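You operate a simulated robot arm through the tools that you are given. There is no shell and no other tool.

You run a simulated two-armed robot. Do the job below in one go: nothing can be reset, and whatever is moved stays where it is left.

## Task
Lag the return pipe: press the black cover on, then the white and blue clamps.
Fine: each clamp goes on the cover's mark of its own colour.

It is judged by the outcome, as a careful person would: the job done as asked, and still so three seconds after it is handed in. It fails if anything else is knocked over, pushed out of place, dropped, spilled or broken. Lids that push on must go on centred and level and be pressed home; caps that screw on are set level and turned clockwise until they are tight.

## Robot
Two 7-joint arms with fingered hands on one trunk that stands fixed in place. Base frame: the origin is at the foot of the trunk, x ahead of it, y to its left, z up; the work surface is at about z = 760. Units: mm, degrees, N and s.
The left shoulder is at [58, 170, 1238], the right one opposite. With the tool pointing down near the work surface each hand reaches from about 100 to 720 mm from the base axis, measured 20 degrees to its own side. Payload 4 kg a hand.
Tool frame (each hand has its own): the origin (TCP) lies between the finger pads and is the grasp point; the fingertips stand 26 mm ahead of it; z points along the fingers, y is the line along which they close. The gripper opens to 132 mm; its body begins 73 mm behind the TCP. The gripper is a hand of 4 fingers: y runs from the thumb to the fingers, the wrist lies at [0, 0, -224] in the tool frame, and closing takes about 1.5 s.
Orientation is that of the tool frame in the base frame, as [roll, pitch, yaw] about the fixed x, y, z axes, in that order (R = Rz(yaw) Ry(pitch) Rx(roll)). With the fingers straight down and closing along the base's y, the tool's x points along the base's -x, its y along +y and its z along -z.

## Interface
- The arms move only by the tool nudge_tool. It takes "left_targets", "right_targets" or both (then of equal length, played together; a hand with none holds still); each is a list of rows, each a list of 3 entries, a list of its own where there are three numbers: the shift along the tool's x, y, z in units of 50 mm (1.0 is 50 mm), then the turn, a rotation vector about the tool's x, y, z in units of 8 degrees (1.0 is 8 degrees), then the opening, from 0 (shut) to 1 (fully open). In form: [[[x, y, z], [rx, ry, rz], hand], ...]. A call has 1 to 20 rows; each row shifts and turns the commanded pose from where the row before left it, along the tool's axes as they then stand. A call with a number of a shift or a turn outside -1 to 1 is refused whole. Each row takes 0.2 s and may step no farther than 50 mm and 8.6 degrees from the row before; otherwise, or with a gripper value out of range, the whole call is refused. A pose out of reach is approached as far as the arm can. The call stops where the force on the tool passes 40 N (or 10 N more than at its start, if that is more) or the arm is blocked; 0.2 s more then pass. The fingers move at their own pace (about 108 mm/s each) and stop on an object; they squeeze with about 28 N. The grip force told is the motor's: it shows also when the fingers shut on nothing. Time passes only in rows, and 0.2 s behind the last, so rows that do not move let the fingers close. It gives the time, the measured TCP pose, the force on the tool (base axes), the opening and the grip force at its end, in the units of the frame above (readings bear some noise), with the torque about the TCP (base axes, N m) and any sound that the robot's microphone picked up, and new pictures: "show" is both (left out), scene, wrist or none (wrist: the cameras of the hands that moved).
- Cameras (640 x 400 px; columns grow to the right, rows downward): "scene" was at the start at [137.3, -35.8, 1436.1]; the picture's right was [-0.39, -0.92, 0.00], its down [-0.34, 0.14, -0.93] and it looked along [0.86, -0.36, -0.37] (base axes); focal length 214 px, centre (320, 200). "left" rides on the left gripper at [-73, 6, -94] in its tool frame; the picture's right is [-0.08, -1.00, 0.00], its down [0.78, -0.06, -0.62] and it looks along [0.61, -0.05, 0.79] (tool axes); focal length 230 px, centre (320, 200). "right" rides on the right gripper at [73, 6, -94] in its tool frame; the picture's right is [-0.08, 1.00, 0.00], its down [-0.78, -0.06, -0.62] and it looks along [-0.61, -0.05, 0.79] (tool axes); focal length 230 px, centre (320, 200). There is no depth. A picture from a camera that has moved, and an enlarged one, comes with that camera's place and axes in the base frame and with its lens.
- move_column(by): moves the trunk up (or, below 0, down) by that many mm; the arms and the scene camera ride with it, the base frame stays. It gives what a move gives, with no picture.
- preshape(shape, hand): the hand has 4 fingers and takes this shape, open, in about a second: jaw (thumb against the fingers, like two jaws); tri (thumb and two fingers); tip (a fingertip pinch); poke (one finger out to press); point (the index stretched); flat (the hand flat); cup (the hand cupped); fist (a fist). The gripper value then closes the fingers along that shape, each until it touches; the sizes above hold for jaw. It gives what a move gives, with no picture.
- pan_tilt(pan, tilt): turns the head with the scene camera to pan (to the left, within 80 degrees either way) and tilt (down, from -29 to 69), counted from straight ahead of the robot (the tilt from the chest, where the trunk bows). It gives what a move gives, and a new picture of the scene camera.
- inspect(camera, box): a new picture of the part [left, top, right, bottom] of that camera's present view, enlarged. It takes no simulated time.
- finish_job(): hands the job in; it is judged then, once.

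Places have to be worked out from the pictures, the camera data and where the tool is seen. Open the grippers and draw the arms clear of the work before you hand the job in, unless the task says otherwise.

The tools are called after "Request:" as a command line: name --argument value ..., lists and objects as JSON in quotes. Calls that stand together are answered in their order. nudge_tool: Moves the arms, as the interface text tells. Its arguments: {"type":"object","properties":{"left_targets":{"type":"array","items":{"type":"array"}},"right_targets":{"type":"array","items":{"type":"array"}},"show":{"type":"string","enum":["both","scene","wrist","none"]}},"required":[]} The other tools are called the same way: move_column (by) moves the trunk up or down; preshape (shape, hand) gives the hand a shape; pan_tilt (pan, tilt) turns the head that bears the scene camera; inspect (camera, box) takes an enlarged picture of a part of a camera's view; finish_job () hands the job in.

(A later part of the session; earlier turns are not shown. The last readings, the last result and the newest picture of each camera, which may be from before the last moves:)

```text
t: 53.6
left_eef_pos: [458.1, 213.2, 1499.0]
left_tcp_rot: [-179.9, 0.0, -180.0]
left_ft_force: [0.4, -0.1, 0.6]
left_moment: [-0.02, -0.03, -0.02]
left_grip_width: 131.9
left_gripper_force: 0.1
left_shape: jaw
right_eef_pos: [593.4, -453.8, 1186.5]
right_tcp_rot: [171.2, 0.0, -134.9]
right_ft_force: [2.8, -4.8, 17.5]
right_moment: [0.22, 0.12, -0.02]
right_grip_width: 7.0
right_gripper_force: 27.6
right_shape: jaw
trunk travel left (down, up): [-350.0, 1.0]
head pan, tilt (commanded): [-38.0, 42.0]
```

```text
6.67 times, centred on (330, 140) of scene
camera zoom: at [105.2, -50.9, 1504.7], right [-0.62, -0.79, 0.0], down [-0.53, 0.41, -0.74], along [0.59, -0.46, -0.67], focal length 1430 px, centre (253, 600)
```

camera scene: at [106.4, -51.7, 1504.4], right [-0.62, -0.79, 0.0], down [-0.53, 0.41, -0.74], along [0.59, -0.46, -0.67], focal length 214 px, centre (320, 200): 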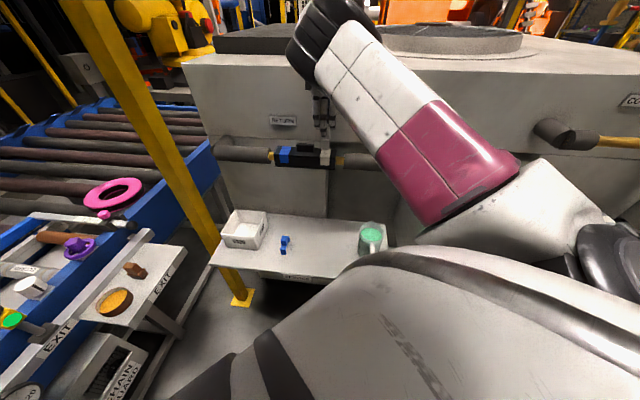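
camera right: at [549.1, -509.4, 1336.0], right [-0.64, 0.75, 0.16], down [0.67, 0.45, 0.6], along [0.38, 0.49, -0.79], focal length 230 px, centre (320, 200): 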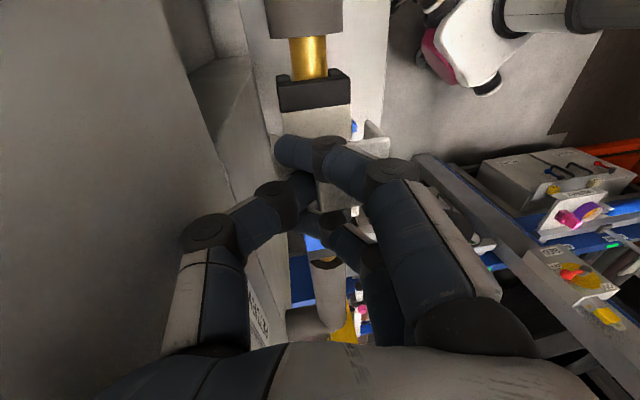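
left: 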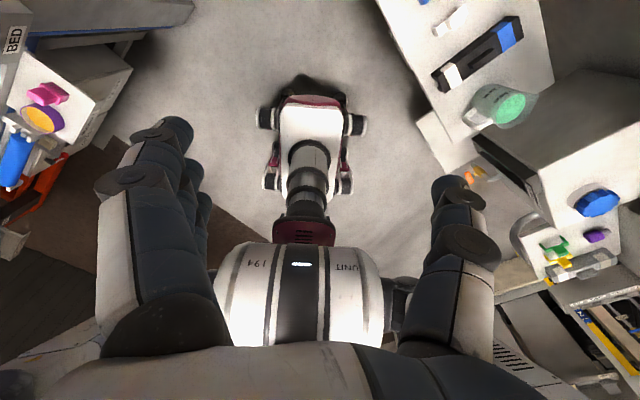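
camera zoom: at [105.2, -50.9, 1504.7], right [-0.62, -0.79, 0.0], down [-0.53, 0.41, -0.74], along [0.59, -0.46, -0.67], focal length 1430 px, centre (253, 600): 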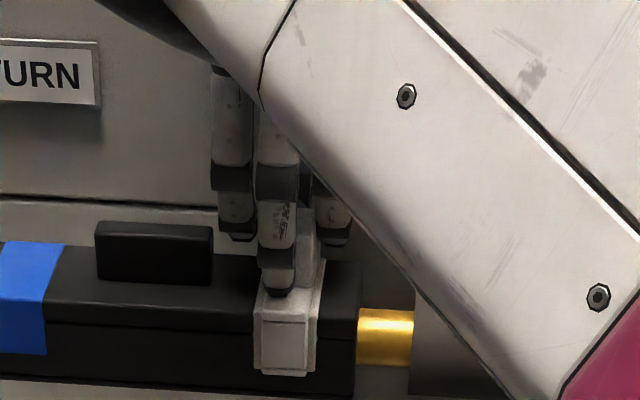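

There is now 17 N against the cover. I'll press harder to drive it home.

Request:
nudge_tool --right_targets '[[[0, -0.0063, 0.0395], [0, 0, 0], 0], [[0, -0.0063, 0.0395], [0, 0, 0], 0], [[0, -0.0063, 0.0395], [0, 0, 0], 0], [[0, 0, 0], [0, 0, 0], 0]]' --show "none"

Request:
inspect --camera "right" --box '[240, 60, 420, 200]'

Request:
inspect --camera "scene" --box '[300, 110, 360, 170]'

```text
t: 54.2
left_eef_pos: [458.8, 213.6, 1498.4]
left_tcp_rot: [-179.8, 0.0, -179.8]
left_ft_force: [1.0, -0.2, -0.3]
left_moment: [0.02, -0.03, -0.03]
left_grip_width: 132.0
left_gripper_force: 0.0
left_shape: jaw
right_eef_pos: [593.8, -453.2, 1184.6]
right_tcp_rot: [171.5, 0.1, -135.0]
right_ft_force: [-2.3, -1.8, 15.7]
right_moment: [0.36, 0.34, 0.03]
right_grip_width: 8.4
right_gripper_force: 28.1
right_shape: jaw
trunk travel left (down, up): [-350.0, 1.0]
head pan, tilt (commanded): [-38.0, 42.0]
stopped in row 2 (right hand): the force on the tool passed its limit at 42 N (the readings are from after the stop); the commanded pose is now the measured one
```

```text
2.86 times, centred on (330, 130) of right
camera zoom: at [549.2, -510.2, 1277.7], right [-0.64, 0.75, 0.15], down [0.66, 0.45, 0.6], along [0.39, 0.48, -0.79], focal length 657 px, centre (291, 400)
```

zoom: 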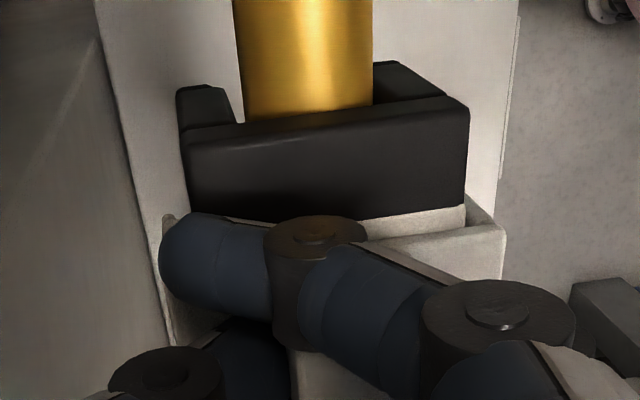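

```text
6.67 times, centred on (330, 140) of scene
camera zoom: at [105.3, -50.9, 1504.4], right [-0.62, -0.79, 0.0], down [-0.53, 0.41, -0.74], along [0.59, -0.46, -0.67], focal length 1430 px, centre (253, 600)
```

zoom: 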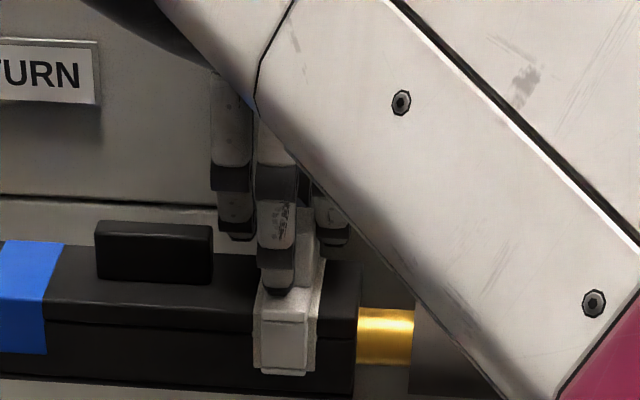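

The force passed 42 N at TCP z 1185, with the reaction on the robot-side half of the clamp. I'll look closely to see whether the strap sits flat on the cover.

Request:
inspect --camera "scene" --box '[318, 135, 358, 175]'

Request:
inspect --camera "right" --box '[330, 80, 400, 150]'

Request:
inspect --camera "right" --box '[265, 80, 325, 150]'

```text
10.00 times, centred on (338, 155) of scene
camera zoom: at [105.3, -50.9, 1504.4], right [-0.62, -0.79, 0.0], down [-0.53, 0.41, -0.74], along [0.59, -0.46, -0.67], focal length 2145 px, centre (140, 650)
```

zoom: 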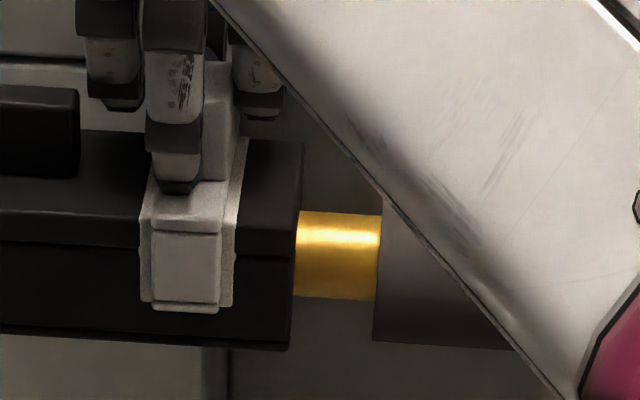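

```text
5.71 times, centred on (365, 115) of right
camera zoom: at [549.2, -510.2, 1277.7], right [-0.64, 0.75, 0.15], down [0.66, 0.45, 0.6], along [0.39, 0.48, -0.79], focal length 1315 px, centre (63, 686)
```

zoom: 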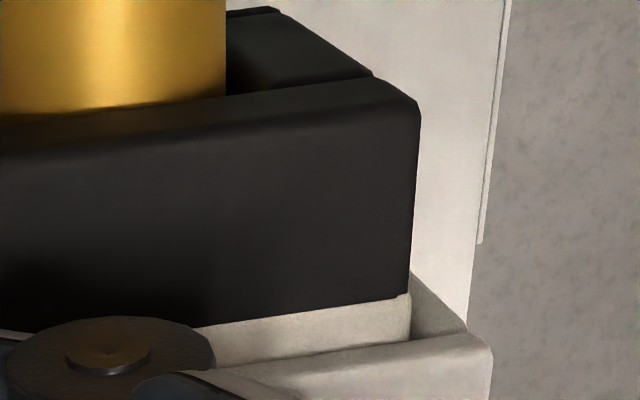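

```text
5.71 times, centred on (295, 115) of right
camera zoom: at [549.2, -510.2, 1277.7], right [-0.64, 0.75, 0.15], down [0.66, 0.45, 0.6], along [0.39, 0.48, -0.79], focal length 1315 px, centre (463, 686)
```

zoom: 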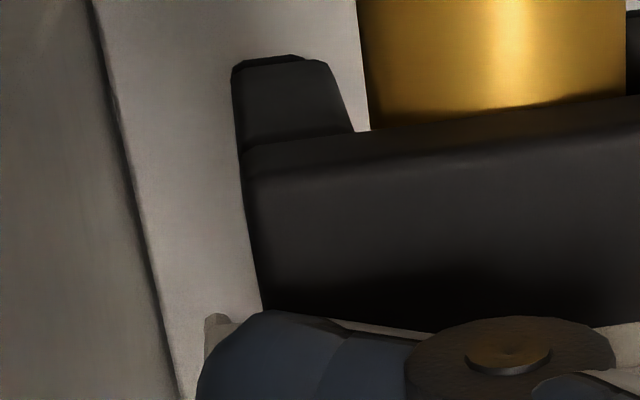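

The leg sits in the middle of the white mark and the strap appears flat on the cover. I'll open the fingers, rise straight up, level the hand again, and check.

Request:
nudge_tool --right_targets '[[[0, 0.005, -0.03], [0, 0, 0], 0.1], [[0, 0, 0], [0, 0, 0], 0.25], [[0, 0, 0], [0, 0, 0], 0.32], [[0, 0, 0], [0, 0, 0], 0.32], [[0, 0.03, -0.2], [0, 0, 0], 0.32], [[0, 0.09, -0.6], [0, 0, 0], 0.32], [[0, 0.11, -0.7], [0, 0, 0], 0.32], [[0, 0, 0], [0.56, 0, 0], 0.32], [[0, 0, 0], [0.56, 0, 0], 0.32], [[0, 0, 0], [0, 0, 0], 0.32]]' --show "both"

Request:
inspect --camera "scene" --box '[270, 110, 370, 180]'

Request:
inspect --camera "right" --box '[240, 20, 400, 180]'

```text
t: 56.4
left_eef_pos: [459.5, 212.7, 1498.6]
left_tcp_rot: [-179.9, 0.1, -179.9]
left_ft_force: [0.0, 0.7, 0.4]
left_moment: [0.03, -0.01, 0.02]
left_grip_width: 131.8
left_gripper_force: 0.1
left_shape: jaw
right_eef_pos: [594.2, -453.4, 1260.4]
right_tcp_rot: [-179.6, 0.1, -134.9]
right_ft_force: [0.9, 0.5, -0.5]
right_moment: [0.02, 0.04, 0.01]
right_grip_width: 42.0
right_gripper_force: 0.0
right_shape: jaw
trunk travel left (down, up): [-350.0, 1.0]
head pan, tilt (commanded): [-38.0, 42.0]
camera scene: at [106.5, -51.7, 1504.4], right [-0.62, -0.79, 0.0], down [-0.53, 0.41, -0.74], along [0.59, -0.46, -0.67], focal length 214 px, centre (320, 200)
camera right: at [540.3, -500.8, 1353.4], right [-0.65, 0.76, -0.01], down [0.59, 0.52, 0.62], along [0.47, 0.4, -0.79], focal length 230 px, centre (320, 200)
```

scene: 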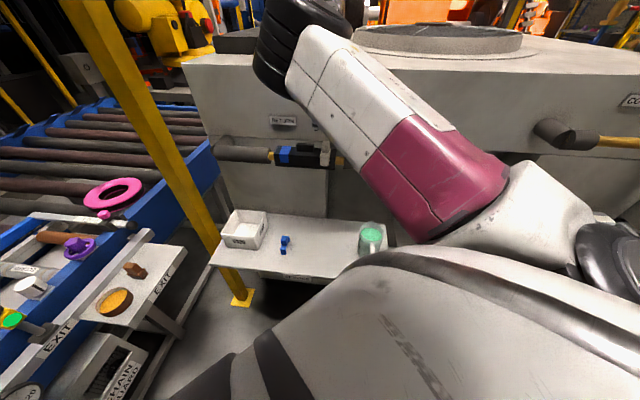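
right: 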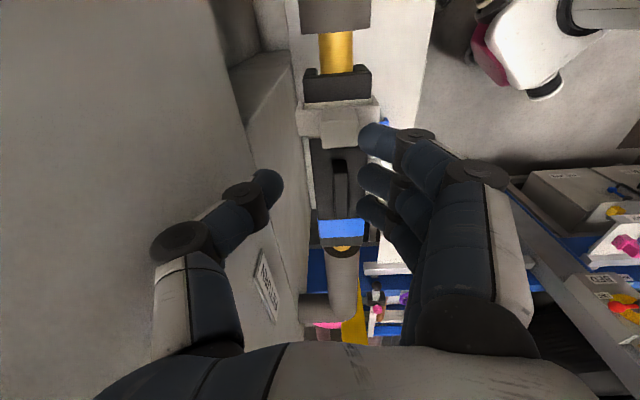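

```text
5.71 times, centred on (320, 145) of scene
camera zoom: at [106.5, -51.7, 1504.4], right [-0.62, -0.79, 0.0], down [-0.53, 0.41, -0.74], along [0.59, -0.46, -0.67], focal length 1226 px, centre (320, 514)
```

zoom: 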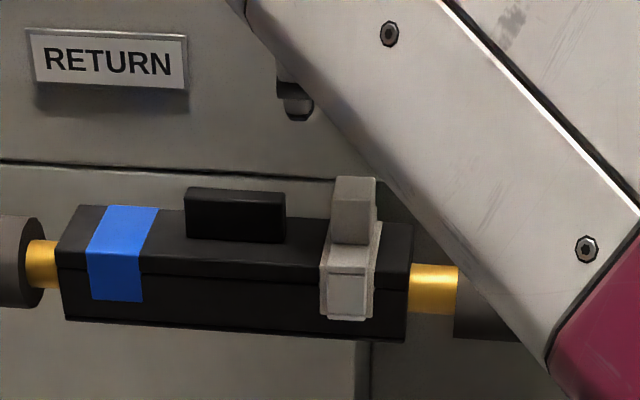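

```text
2.50 times, centred on (320, 100) of right
camera zoom: at [540.3, -500.8, 1353.4], right [-0.65, 0.76, -0.01], down [0.59, 0.52, 0.62], along [0.47, 0.4, -0.79], focal length 575 px, centre (320, 450)
```

zoom: 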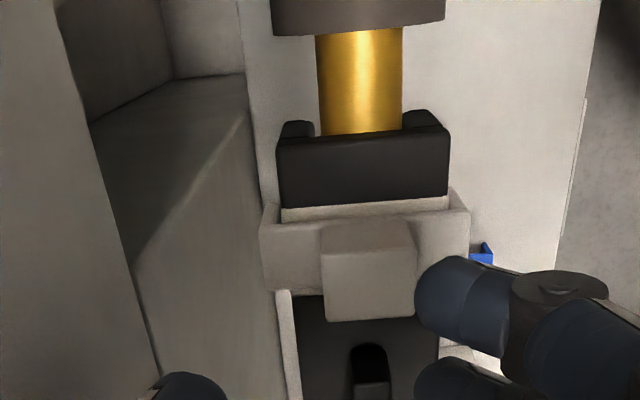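

The white clamp sits square in the middle of the white mark. To be sure both sides are fully home, I'll press down on its knob's centre with the closed fingertips.

Request:
nudge_tool --right_targets '[[[0, 0, 0], [-0.05, 0, 0], 0], [[0.09, 0.31, 0], [0, 0, 0], 0], [[0, 0, 0.3], [0, 0, 0], 0], [[0, 0, 0], [0, 0, 0], 0], [[0, 0, 0.25], [0, 0, 0], 0], [[0, 0, 0], [0, 0, 0], 0], [[0, 0, 0], [0, 0, 0], 0]]' --show "none"

Request:
inspect --camera "scene" --box '[290, 100, 370, 180]'

Request:
inspect --camera "right" --box '[240, 60, 400, 220]'

```text
t: 58.0
left_eef_pos: [460.6, 213.2, 1498.8]
left_tcp_rot: [-180.0, 0.0, -180.0]
left_ft_force: [0.0, -0.1, -0.7]
left_moment: [-0.01, -0.01, 0.03]
left_grip_width: 131.6
left_gripper_force: 0.1
left_shape: jaw
right_eef_pos: [580.2, -445.3, 1232.0]
right_tcp_rot: [179.9, 0.0, -135.0]
right_ft_force: [0.2, -0.2, -0.4]
right_moment: [-0.01, 0.0, -0.01]
right_grip_width: 0.1
right_gripper_force: 27.5
right_shape: jaw
trunk travel left (down, up): [-350.0, 1.0]
head pan, tilt (commanded): [-38.0, 42.0]
```

```text
5.00 times, centred on (330, 140) of scene
camera zoom: at [106.3, -51.3, 1504.5], right [-0.62, -0.79, 0.0], down [-0.53, 0.41, -0.74], along [0.59, -0.46, -0.67], focal length 1072 px, centre (270, 500)
```

zoom: 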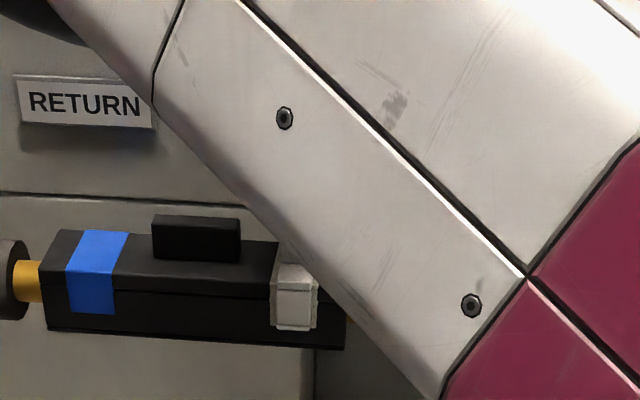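

```text
2.50 times, centred on (320, 140) of right
camera zoom: at [525.9, -493.4, 1325.0], right [-0.65, 0.76, 0.0], down [0.6, 0.51, 0.62], along [0.47, 0.4, -0.79], focal length 575 px, centre (320, 350)
```

zoom: 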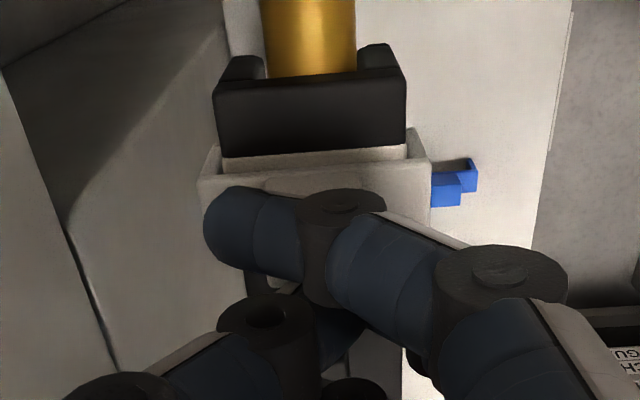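

The closed fingertips are centred over the knob within about a millimetre. I'll press down until the force limit stops me.

Request:
nudge_tool --right_targets '[[[0, 0, 0.15], [0, 0, 0], 0], [[0, 0, 0.15], [0, 0, 0], 0], [[0, 0, 0.06], [0, 0, 0], 0], [[0, 0, 0.04], [0, 0, 0], 0], [[0, 0, 0.04], [0, 0, 0], 0], [[0, 0, 0.04], [0, 0, 0], 0], [[0, 0, 0], [0, 0, 0], 0]]' --show "none"

Request:
inspect --camera "right" --box '[240, 60, 400, 220]'

```text
t: 59.2
left_eef_pos: [457.4, 214.3, 1498.7]
left_tcp_rot: [-180.0, 0.2, -179.9]
left_ft_force: [0.1, 1.0, -0.4]
left_moment: [0.0, 0.01, -0.04]
left_grip_width: 131.9
left_gripper_force: 0.0
left_shape: jaw
right_eef_pos: [580.3, -445.4, 1219.9]
right_tcp_rot: [-179.3, 0.2, -134.8]
right_ft_force: [-3.6, 2.8, 27.1]
right_moment: [0.28, 0.39, 0.0]
right_grip_width: 0.0
right_gripper_force: 27.8
right_shape: jaw
trunk travel left (down, up): [-350.0, 1.0]
head pan, tilt (commanded): [-38.0, 42.0]
stopped in row 5 (right hand): the force on the tool passed its limit at 42 N (the readings are from after the stop); the commanded pose is now the measured one
```

```text
2.50 times, centred on (320, 140) of right
camera zoom: at [525.4, -493.0, 1311.6], right [-0.65, 0.76, -0.01], down [0.59, 0.52, 0.62], along [0.48, 0.4, -0.78], focal length 575 px, centre (320, 350)
```

zoom: 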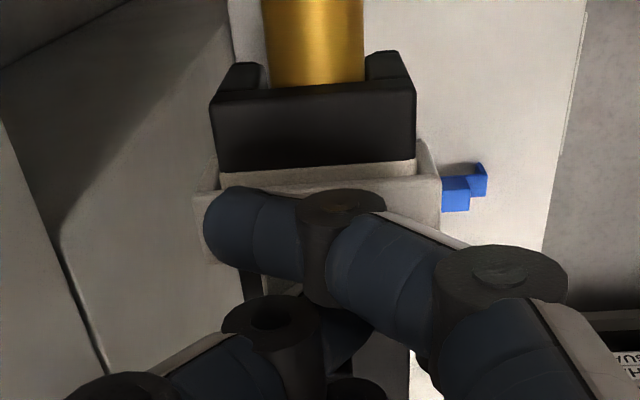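

The white clamp took 42 N on its knob, so it is home. Now for the blue one: I'll rise, back off in front of the pipe, and go down toward the blue clamp near (615.5, -267.5).

Request:
nudge_tool --right_targets '[[[0, 0, -0.4], [0, 0, 0], 0], [[0, 0, -0.6], [0, 0, 0], 0.38], [[-0.75, 0.605, 0], [0, 0, 0], 0.38], [[-0.75, 0.605, 0], [0, 0, 0], 0.38], [[-0.75, 0.605, 0], [0, 0, 0], 0.38], [[-0.75, 0.605, 0], [0, 0, 0], 0.38], [[0, 0, 0.95], [0, 0, 0], 0.38], [[0, 0, 0.95], [0, 0, 0], 0.38], [[0, 0, 0.95], [0, 0, 0], 0.38], [[0, 0, 0.95], [0, 0, 0], 0.38], [[0, 0, 0.95], [0, 0, 0], 0.38], [[0, 0, 0.95], [0, 0, 0], 0.38], [[0, 0, 0], [0, 0, 0], 0.38]]' --show "both"

Request:
inspect --camera "right" --box '[220, 40, 420, 200]'

Request:
inspect --camera "scene" --box '[200, 100, 400, 260]'

```text
t: 62.2
left_eef_pos: [459.7, 211.5, 1498.6]
left_tcp_rot: [-179.8, 0.0, -179.9]
left_ft_force: [-0.7, -0.7, -0.1]
left_moment: [0.01, 0.01, -0.01]
left_grip_width: 131.9
left_gripper_force: 0.0
left_shape: jaw
right_eef_pos: [601.8, -289.8, 983.4]
right_tcp_rot: [179.9, 1.3, -139.1]
right_ft_force: [-1.0, 0.2, 0.0]
right_moment: [0.03, -0.01, 0.0]
right_grip_width: 50.0
right_gripper_force: 0.0
right_shape: jaw
trunk travel left (down, up): [-350.0, 1.0]
head pan, tilt (commanded): [-38.0, 42.0]
stopped in row 13 (right hand): the arm was blocked; the commanded pose is now the measured one
camera scene: at [106.8, -52.2, 1504.4], right [-0.62, -0.79, 0.0], down [-0.53, 0.41, -0.74], along [0.59, -0.46, -0.67], focal length 214 px, centre (320, 200)
camera right: at [543.0, -336.0, 1074.4], right [-0.6, 0.8, 0.0], down [0.62, 0.46, 0.63], along [0.51, 0.38, -0.77], focal length 230 px, centre (320, 200)
```

scene: 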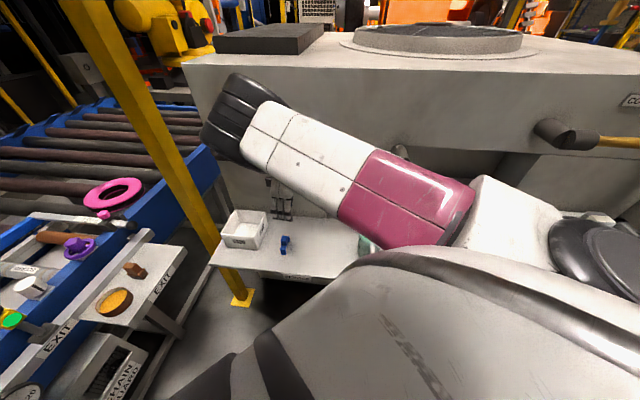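
right: 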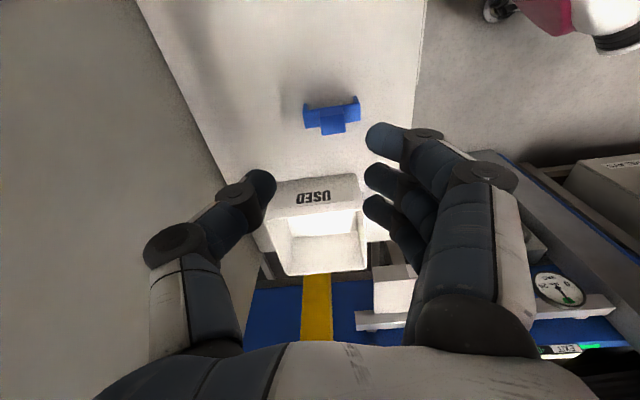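

```text
2.50 times, centred on (320, 120) of right
camera zoom: at [543.0, -336.0, 1074.4], right [-0.6, 0.8, 0.0], down [0.62, 0.46, 0.63], along [0.51, 0.38, -0.77], focal length 575 px, centre (320, 400)
```

zoom: 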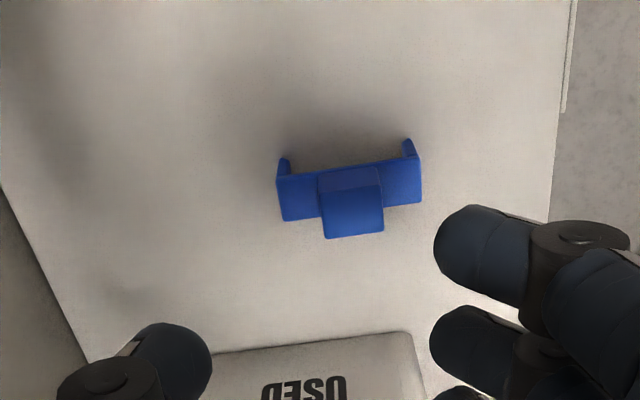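

```text
2.50 times, centred on (300, 180) of scene
camera zoom: at [106.8, -52.2, 1504.4], right [-0.62, -0.79, 0.0], down [-0.53, 0.41, -0.74], along [0.59, -0.46, -0.67], focal length 536 px, centre (370, 250)
```

zoom: 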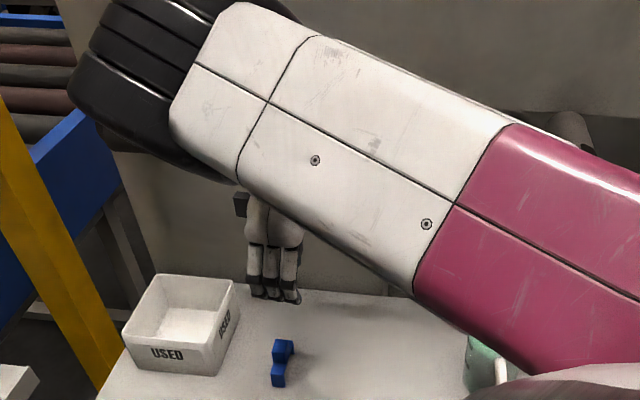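

The arm was stopped 36 mm short of the commanded place with no contact force, so it is at a joint limit when reaching this far left with the hand upright. Tilting the hand 10 degrees, fingers toward the left along the pipe, moves the wrist back to the right, so I'll try that and square up the yaw.

Request:
nudge_tool --right_targets '[[[0, 0, 0], [0, -0.55, -0.25], 0.38], [[0, 0, 0], [0, -0.55, -0.25], 0.38], [[0, 0, 0], [0, 0, 0], 0.38], [[0, 0, 0], [0, 0, 0], 0.38]]' --show "wrist"

```text
t: 63.2
left_eef_pos: [460.1, 212.2, 1497.9]
left_tcp_rot: [-179.9, 0.1, -179.9]
left_ft_force: [0.3, -0.1, -0.4]
left_moment: [-0.03, -0.01, 0.0]
left_grip_width: 132.0
left_gripper_force: 0.1
left_shape: jaw
right_eef_pos: [602.5, -286.5, 983.5]
right_tcp_rot: [-179.5, 10.0, -134.4]
right_ft_force: [-0.1, -0.5, -0.1]
right_moment: [0.01, -0.01, 0.0]
right_grip_width: 49.9
right_gripper_force: 0.1
right_shape: jaw
trunk travel left (down, up): [-350.0, 1.0]
head pan, tilt (commanded): [-38.0, 42.0]
camera right: at [537.3, -345.3, 1062.3], right [-0.66, 0.75, 0.01], down [0.51, 0.44, 0.74], along [0.56, 0.49, -0.67], focal length 230 px, centre (320, 200)
```

right: 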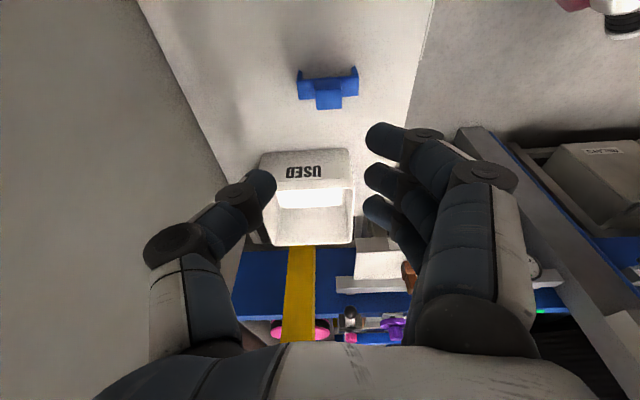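

With the tilt the arm follows again: yaw -134.4 and pitch 10. The blue clamp's centre works out at about (614, -267), so I'll move over it and down and check that the arm can reach.

Request:
nudge_tool --right_targets '[[[-0.095, 0.057, 0.728], [0, 0, 0.08], 0.38], [[-0.095, 0.057, 0.728], [0, 0, 0], 0.38], [[0, 0, 0], [0, 0, 0], 0.38], [[0, 0, 0], [0, 0, 0], 0.38]]' --show "wrist"

Request:
inspect --camera "right" --box '[220, 40, 420, 200]'

```text
t: 64.2
left_eef_pos: [459.7, 212.2, 1498.6]
left_tcp_rot: [-179.8, 0.0, -179.9]
left_ft_force: [-0.5, -0.8, -0.1]
left_moment: [-0.04, 0.01, -0.01]
left_grip_width: 131.6
left_gripper_force: 0.0
left_shape: jaw
right_eef_pos: [614.1, -265.5, 915.5]
right_tcp_rot: [-179.7, 9.9, -135.1]
right_ft_force: [0.0, -0.4, -0.9]
right_moment: [0.01, 0.02, 0.02]
right_grip_width: 50.0
right_gripper_force: 0.0
right_shape: jaw
trunk travel left (down, up): [-350.0, 1.0]
head pan, tilt (commanded): [-38.0, 42.0]
camera right: at [549.4, -324.2, 993.2], right [-0.65, 0.76, 0.01], down [0.51, 0.43, 0.74], along [0.56, 0.49, -0.67], focal length 230 px, centre (320, 200)
```

right: 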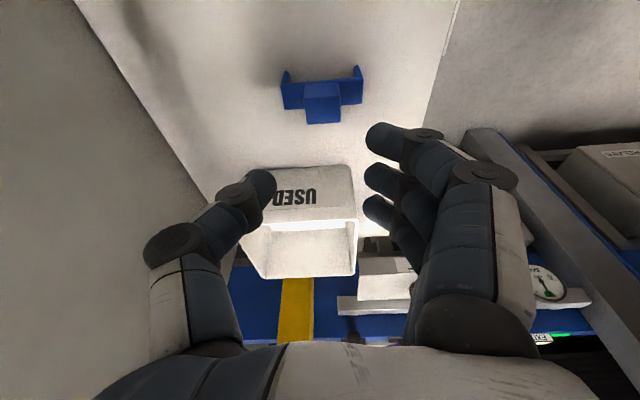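

```text
2.50 times, centred on (320, 120) of right
camera zoom: at [549.4, -324.2, 993.2], right [-0.65, 0.76, 0.01], down [0.51, 0.43, 0.74], along [0.56, 0.49, -0.67], focal length 575 px, centre (320, 400)
```

zoom: 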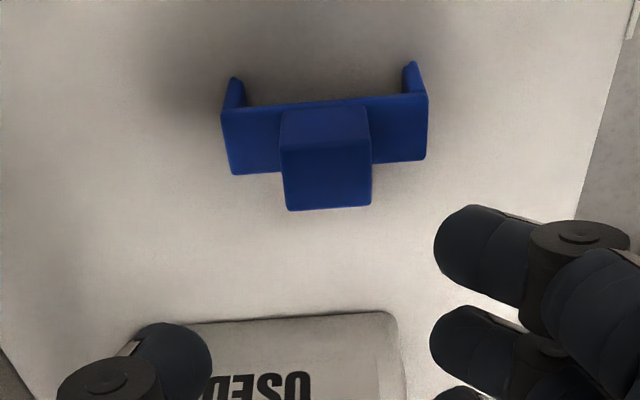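

The arm reached it: (614, -265.5, 915.5) with pitch 10. The blue knob is centred along the pipe direction and 3.6 mm toward the finger side. I'll correct that, allowing for the tilt, and go down near the knob, staying higher than last time so the tips don't press the strap.

Request:
nudge_tool --right_targets '[[[0.156, 0.036, 0.633], [0, 0, 0], 0.38], [[0.156, 0.036, 0.633], [0, 0, 0], 0.38], [[0, 0, 0], [0, 0, 0], 0.38], [[0, 0, 0], [0, 0, 0], 0.38]]' --show "none"

Request:
inspect --camera "right" --box '[220, 70, 420, 230]'

Request:
inspect --camera "scene" --box '[240, 180, 340, 270]'

```text
t: 65.2
left_eef_pos: [460.2, 213.4, 1499.3]
left_tcp_rot: [-179.9, 0.0, -179.9]
left_ft_force: [-0.4, 0.2, -0.2]
left_moment: [0.01, 0.02, -0.02]
left_grip_width: 131.8
left_gripper_force: 0.1
left_shape: jaw
right_eef_pos: [608.6, -266.3, 849.1]
right_tcp_rot: [-179.6, 9.9, -135.1]
right_ft_force: [-0.1, 0.7, -0.3]
right_moment: [-0.03, 0.0, -0.01]
right_grip_width: 50.1
right_gripper_force: 0.1
right_shape: jaw
trunk travel left (down, up): [-350.0, 1.0]
head pan, tilt (commanded): [-38.0, 42.0]
```

```text
2.50 times, centred on (320, 150) of right
camera zoom: at [542.7, -324.0, 927.5], right [-0.65, 0.76, 0.01], down [0.51, 0.43, 0.74], along [0.56, 0.49, -0.67], focal length 575 px, centre (320, 325)
```

zoom: 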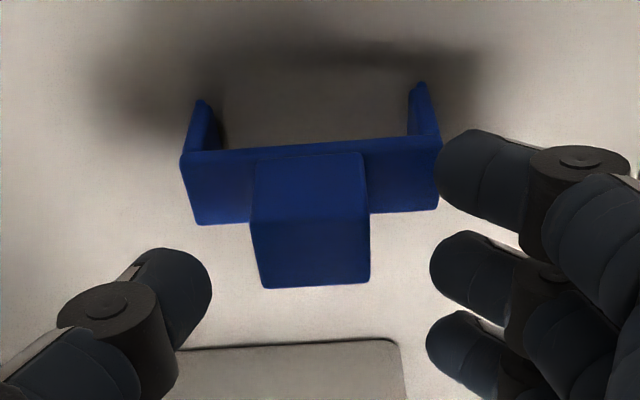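

```text
4.44 times, centred on (290, 225) of scene
camera zoom: at [106.4, -51.5, 1504.5], right [-0.62, -0.79, 0.0], down [-0.53, 0.41, -0.74], along [0.59, -0.46, -0.67], focal length 953 px, centre (453, 89)
```

zoom: 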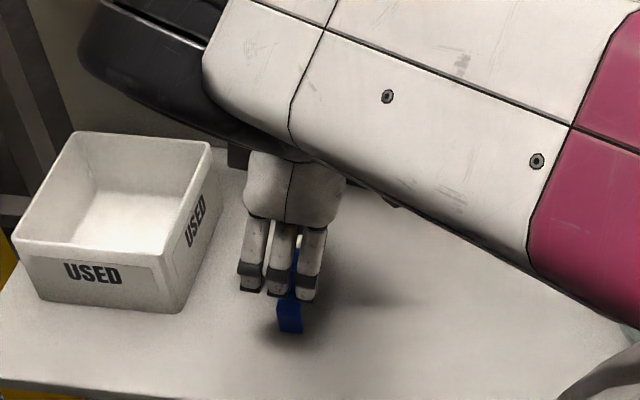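

The blue knob is centred to about 1.5 mm. I'll correct that, go down the last 19 mm to z 830, and check for contact before closing.

Request:
nudge_tool --right_targets '[[[0.023, -0.015, 0.187], [0, 0, 0], 0.38], [[0.023, -0.015, 0.187], [0, 0, 0], 0.34], [[0, 0, 0], [0, 0, 0], 0.34], [[0, 0, 0], [0, 0, 0], 0.34]]' --show "none"

Request:
inspect --camera "right" --box '[220, 80, 420, 240]'

```text
t: 66.2
left_eef_pos: [459.3, 212.7, 1498.3]
left_tcp_rot: [-179.9, 0.0, -180.0]
left_ft_force: [0.0, -0.3, -0.4]
left_moment: [0.0, 0.0, 0.01]
left_grip_width: 132.0
left_gripper_force: 0.1
left_shape: jaw
right_eef_pos: [608.6, -268.0, 830.2]
right_tcp_rot: [-179.6, 9.9, -135.1]
right_ft_force: [-0.2, 0.3, 0.7]
right_moment: [-0.01, 0.0, 0.01]
right_grip_width: 45.5
right_gripper_force: 0.1
right_shape: jaw
trunk travel left (down, up): [-350.0, 1.0]
head pan, tilt (commanded): [-38.0, 42.0]
```

```text
2.50 times, centred on (320, 160) of right
camera zoom: at [544.3, -325.7, 909.1], right [-0.65, 0.76, 0.01], down [0.51, 0.43, 0.74], along [0.56, 0.49, -0.67], focal length 575 px, centre (320, 300)
```

zoom: 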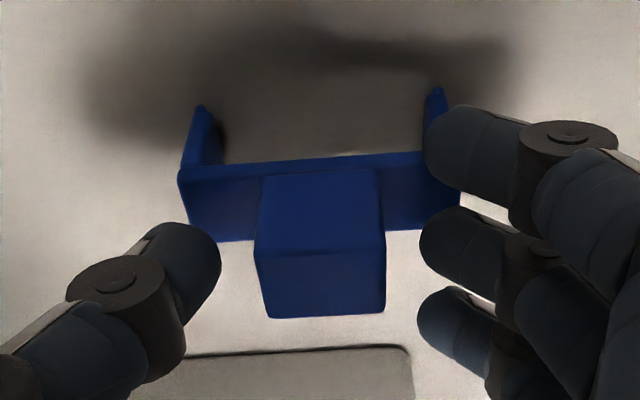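

There is no contact and the knob is centred between thumb and middle finger. I'll close on it.

Request:
nudge_tool --right_targets '[[[0, 0, 0], [0, 0, 0], 0], [[0, 0, 0], [0, 0, 0], 0], [[0, 0, 0], [0, 0, 0], 0], [[0, 0, 0], [0, 0, 0], 0], [[0, 0, 0], [0, 0, 0], 0]]' --show "none"

Request:
inspect --camera "right" --box '[220, 80, 420, 240]'

```text
t: 67.4
left_eef_pos: [459.1, 212.3, 1499.4]
left_tcp_rot: [-180.0, -0.1, -179.9]
left_ft_force: [0.0, 0.6, -0.2]
left_moment: [0.0, -0.01, 0.03]
left_grip_width: 131.7
left_gripper_force: 0.2
left_shape: jaw
right_eef_pos: [610.3, -269.6, 832.4]
right_tcp_rot: [-179.6, 10.1, -135.1]
right_ft_force: [2.0, -4.1, 11.7]
right_moment: [0.09, 0.05, 0.02]
right_grip_width: 8.2
right_gripper_force: 27.9
right_shape: jaw
trunk travel left (down, up): [-350.0, 1.0]
head pan, tilt (commanded): [-38.0, 42.0]
```

```text
2.50 times, centred on (320, 160) of right
camera zoom: at [544.4, -325.8, 910.3], right [-0.65, 0.76, 0.01], down [0.51, 0.43, 0.74], along [0.56, 0.49, -0.67], focal length 575 px, centre (320, 300)
```

zoom: 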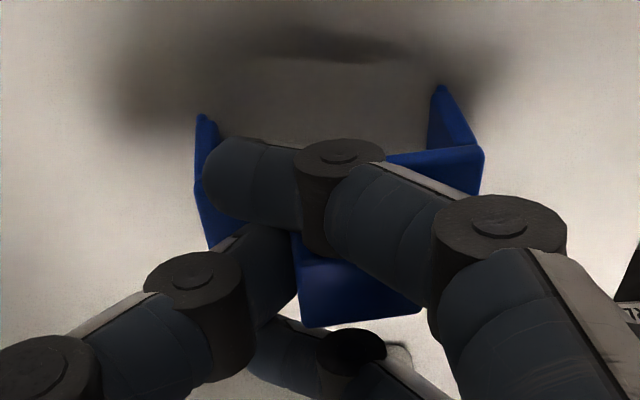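

It is gripped at 28 N; like the white one it has tipped slightly in the grip, which I can correct the same way. I'll lift it straight up 40 mm.

Request:
nudge_tool --right_targets '[[[-0.0172, 0, -0.0985], [0, 0, 0], 0], [[-0.0344, 0, -0.197], [0, 0, 0], 0], [[-0.086, 0, -0.4925], [0, 0, 0], 0], [[0, 0, 0], [0, 0, 0], 0]]' --show "wrist"

Request:
inspect --camera "right" --box '[220, 80, 420, 240]'

Request:
inspect --camera "scene" --box '[240, 180, 340, 270]'

```text
t: 68.4
left_eef_pos: [460.1, 212.0, 1497.7]
left_tcp_rot: [-179.9, 0.0, -179.9]
left_ft_force: [-0.4, -0.1, -0.3]
left_moment: [0.01, 0.01, 0.01]
left_grip_width: 132.0
left_gripper_force: 0.0
left_shape: jaw
right_eef_pos: [610.4, -267.9, 869.7]
right_tcp_rot: [-179.8, 9.9, -135.2]
right_ft_force: [-0.2, -0.5, -0.6]
right_moment: [0.02, -0.01, 0.03]
right_grip_width: 7.2
right_gripper_force: 28.1
right_shape: jaw
trunk travel left (down, up): [-350.0, 1.0]
head pan, tilt (commanded): [-38.0, 42.0]
camera right: at [545.6, -325.8, 948.3], right [-0.65, 0.76, 0.01], down [0.51, 0.43, 0.74], along [0.56, 0.49, -0.67], focal length 230 px, centre (320, 200)
```

right: 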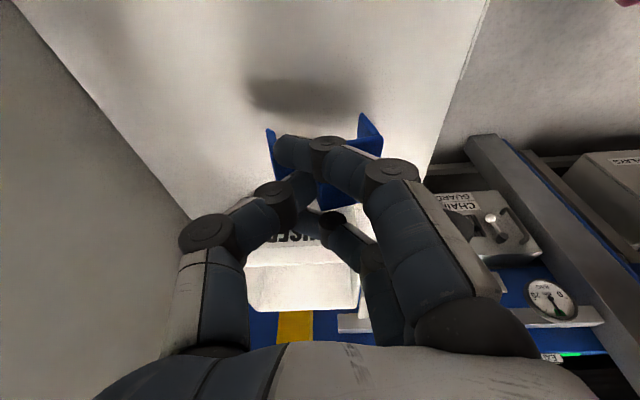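

```text
2.50 times, centred on (320, 160) of right
camera zoom: at [545.6, -325.8, 948.3], right [-0.65, 0.76, 0.01], down [0.51, 0.43, 0.74], along [0.56, 0.49, -0.67], focal length 575 px, centre (320, 300)
```

zoom: 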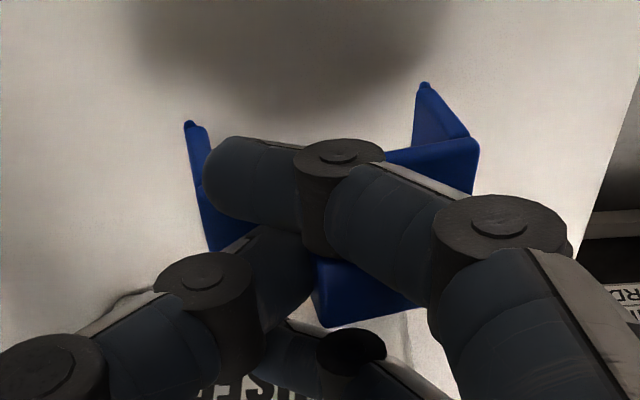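

```text
4.44 times, centred on (290, 225) of scene
camera zoom: at [106.7, -51.8, 1504.4], right [-0.62, -0.79, 0.0], down [-0.53, 0.41, -0.74], along [0.59, -0.46, -0.67], focal length 953 px, centre (453, 89)
```

zoom: 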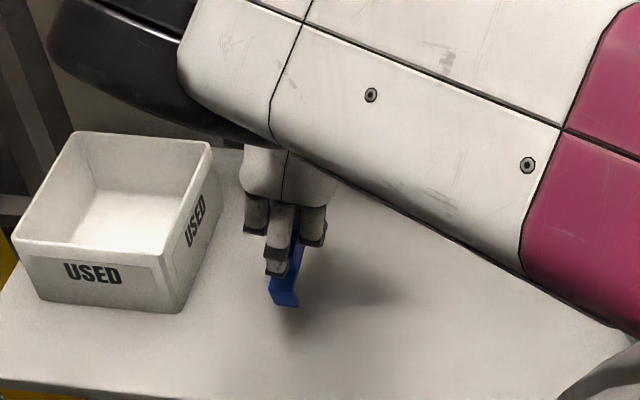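

The blue clamp is up and clear of the shelf. I'll zoom in on both its ends to measure how it sits in the hand.

Request:
inspect --camera "right" --box '[335, 100, 415, 170]'

Request:
inspect --camera "right" --box '[250, 115, 330, 185]'

```text
5.71 times, centred on (375, 135) of right
camera zoom: at [545.6, -325.8, 948.3], right [-0.65, 0.76, 0.01], down [0.51, 0.43, 0.74], along [0.56, 0.49, -0.67], focal length 1315 px, centre (6, 571)
```

zoom: 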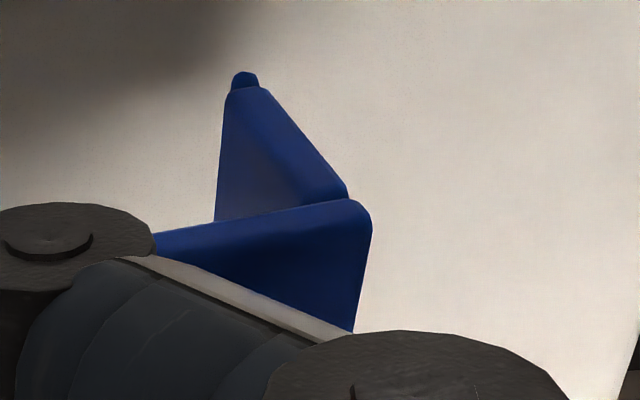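

```text
5.71 times, centred on (290, 150) of right
camera zoom: at [545.6, -325.8, 948.3], right [-0.65, 0.76, 0.01], down [0.51, 0.43, 0.74], along [0.56, 0.49, -0.67], focal length 1315 px, centre (491, 486)
```

zoom: 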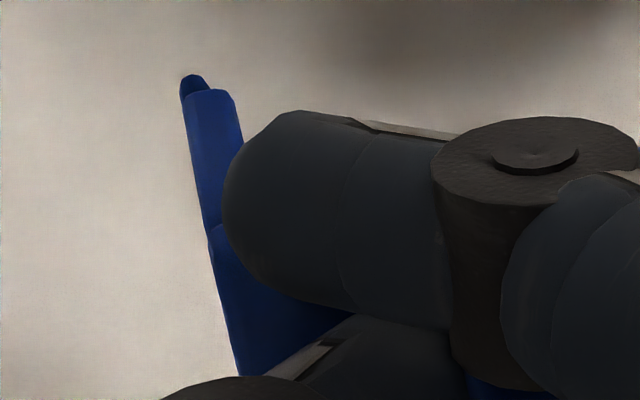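

The blue clamp sits about 12 degrees tipped about the pipe axis, wall side up, much like the white one. I'll move it back from the wall and raise it above pipe level, then correct the tilt there.

Request:
nudge_tool --right_targets '[[[0.362, 0.17, -0.368], [0, 0, 0], 0], [[0.362, 0.17, -0.368], [0, 0, 0], 0], [[-0.156, 0, -0.894], [0, 0, 0], 0], [[-0.156, 0, -0.894], [0, 0, 0], 0], [[-0.156, 0, -0.894], [0, 0, 0], 0], [[-0.156, 0, -0.894], [0, 0, 0], 0], [[-0.156, 0, -0.894], [0, 0, 0], 0], [[-0.156, 0, -0.894], [0, 0, 0], 0], [[-0.156, 0, -0.894], [0, 0, 0], 0], [[-0.156, 0, -0.894], [0, 0, 0], 0], [[0, 0, 0], [0, 0, 0], 0]]' --show "both"

Request:
inspect --camera "scene" --box '[240, 90, 380, 190]'

```text
t: 70.8
left_eef_pos: [460.6, 212.7, 1499.2]
left_tcp_rot: [-179.9, 0.0, -179.9]
left_ft_force: [-0.1, -0.2, 0.5]
left_moment: [-0.01, 0.0, 0.02]
left_grip_width: 131.9
left_gripper_force: 0.1
left_shape: jaw
right_eef_pos: [561.4, -307.0, 1258.9]
right_tcp_rot: [178.1, 11.4, -138.3]
right_ft_force: [0.1, 0.0, -0.8]
right_moment: [0.05, 0.0, 0.01]
right_grip_width: 6.9
right_gripper_force: 28.5
right_shape: jaw
trunk travel left (down, up): [-350.0, 1.0]
head pan, tilt (commanded): [-38.0, 42.0]
camera scene: at [106.8, -51.5, 1504.4], right [-0.62, -0.79, 0.0], down [-0.53, 0.41, -0.74], along [0.59, -0.46, -0.67], focal length 214 px, centre (320, 200)
camera right: at [494.6, -364.9, 1335.4], right [-0.61, 0.79, 0.05], down [0.54, 0.37, 0.76], along [0.58, 0.49, -0.65], focal length 230 px, centre (320, 200)
```

scene: 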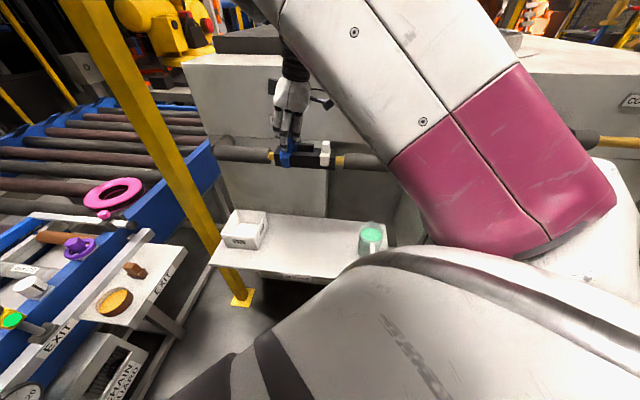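
right: 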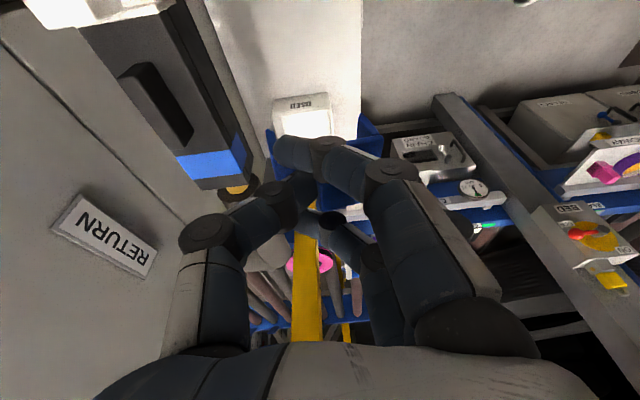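

```text
4.00 times, centred on (310, 140) of scene
camera zoom: at [106.8, -51.5, 1504.4], right [-0.62, -0.79, 0.0], down [-0.53, 0.41, -0.74], along [0.59, -0.46, -0.67], focal length 858 px, centre (360, 440)
```

zoom: 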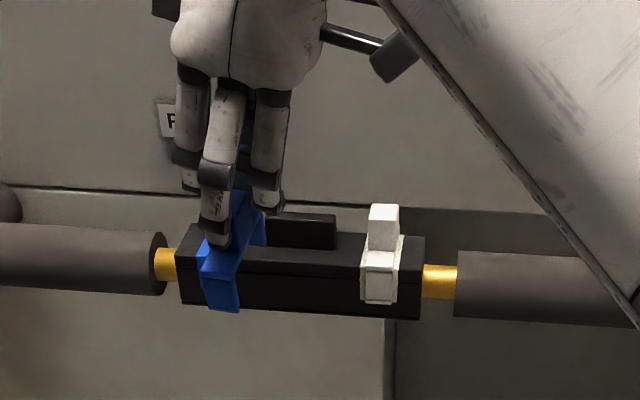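

The blue clamp is up and clear, above and in front of the cover. I'll move it over the blue mark with the hand still at this tilt and let the arm settle there.

Request:
nudge_tool --right_targets '[[[-0.155, -0.8, 0.027], [0, 0, 0], 0], [[-0.155, -0.8, 0.027], [0, 0, 0], 0], [[-0.155, -0.8, 0.027], [0, 0, 0], 0], [[0, 0, 0], [0, 0, 0], 0], [[0, 0, 0], [0, 0, 0], 0]]' --show "both"

Request:
inspect --camera "scene" --box '[250, 100, 340, 180]'

Request:
inspect --camera "right" --box '[220, 60, 420, 220]'

```text
t: 72.0
left_eef_pos: [459.0, 212.2, 1499.1]
left_tcp_rot: [-179.9, -0.1, -179.8]
left_ft_force: [0.0, -0.1, 0.3]
left_moment: [0.02, 0.02, 0.04]
left_grip_width: 132.1
left_gripper_force: 0.0
left_shape: jaw
right_eef_pos: [665.9, -353.5, 1265.1]
right_tcp_rot: [-179.7, 9.8, -135.0]
right_ft_force: [-0.4, -0.8, 0.1]
right_moment: [0.01, 0.04, 0.03]
right_grip_width: 7.0
right_gripper_force: 28.0
right_shape: jaw
trunk travel left (down, up): [-350.0, 1.0]
head pan, tilt (commanded): [-38.0, 42.0]
camera scene: at [106.4, -52.2, 1504.4], right [-0.62, -0.79, 0.0], down [-0.53, 0.41, -0.74], along [0.59, -0.46, -0.67], focal length 214 px, centre (320, 200)
camera right: at [600.6, -411.7, 1342.9], right [-0.65, 0.76, 0.01], down [0.51, 0.43, 0.74], along [0.56, 0.49, -0.67], focal length 230 px, centre (320, 200)
```

scene: 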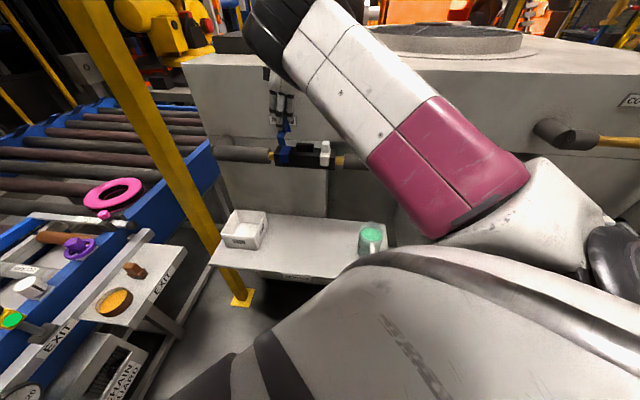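
right: 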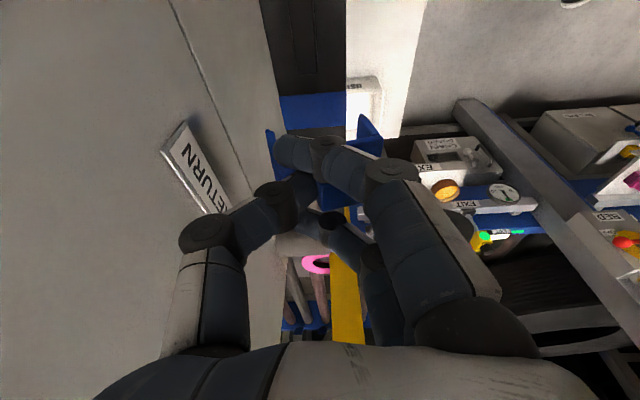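

```text
5.00 times, centred on (295, 140) of scene
camera zoom: at [106.4, -52.2, 1504.4], right [-0.62, -0.79, 0.0], down [-0.53, 0.41, -0.74], along [0.59, -0.46, -0.67], focal length 1072 px, centre (445, 500)
```

zoom: 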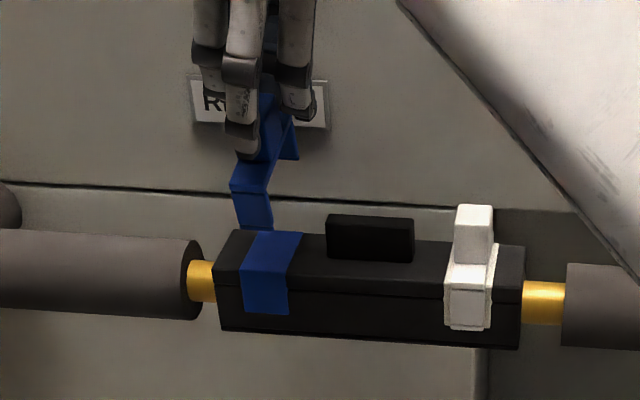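

```text
2.50 times, centred on (320, 140) of right
camera zoom: at [600.6, -411.7, 1342.9], right [-0.65, 0.76, 0.01], down [0.51, 0.43, 0.74], along [0.56, 0.49, -0.67], focal length 575 px, centre (320, 350)
```

zoom: 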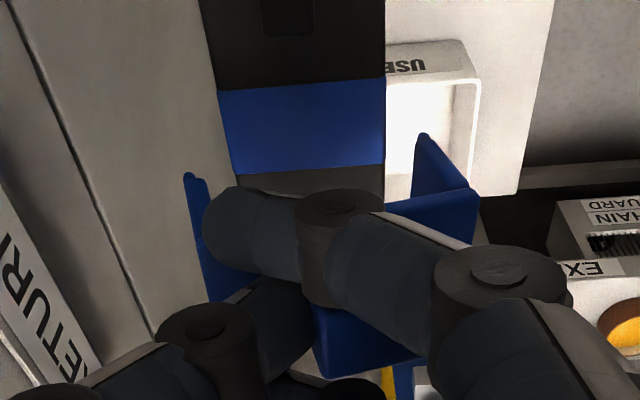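

The arm tracked well: (665.9, -353.5, 1265) with yaw -135 and pitch 9.8. In the scene view the clamp seems to lean along the pipe too, so I'll zoom in to measure that.

Request:
inspect --camera "scene" --box '[286, 110, 326, 160]'

Request:
inspect --camera "right" --box '[260, 70, 400, 170]'

```text
8.00 times, centred on (306, 135) of scene
camera zoom: at [106.4, -52.2, 1504.4], right [-0.62, -0.79, 0.0], down [-0.53, 0.41, -0.74], along [0.59, -0.46, -0.67], focal length 1716 px, centre (432, 720)
```

zoom: 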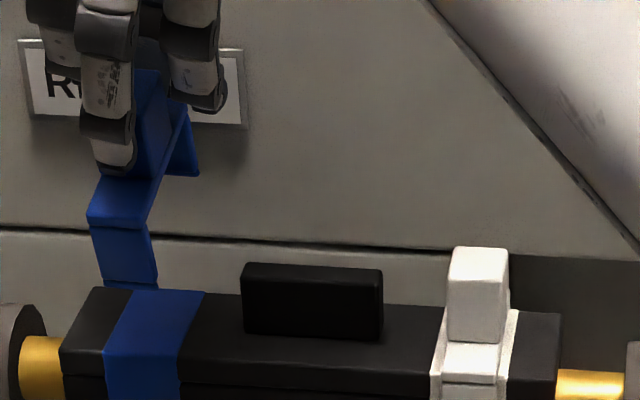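

```text
4.00 times, centred on (330, 120) of right
camera zoom: at [600.6, -411.7, 1342.9], right [-0.65, 0.76, 0.01], down [0.51, 0.43, 0.74], along [0.56, 0.49, -0.67], focal length 920 px, centre (280, 520)
```

zoom: 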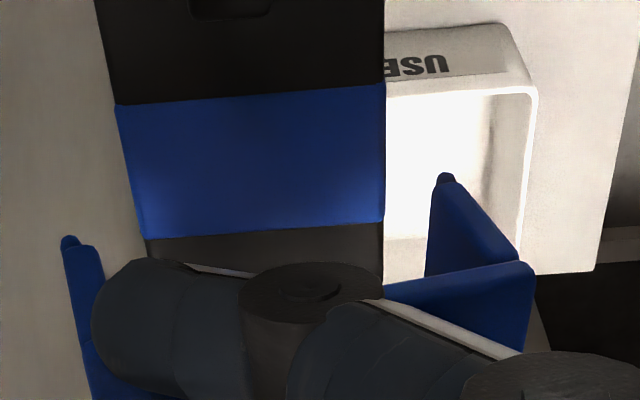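

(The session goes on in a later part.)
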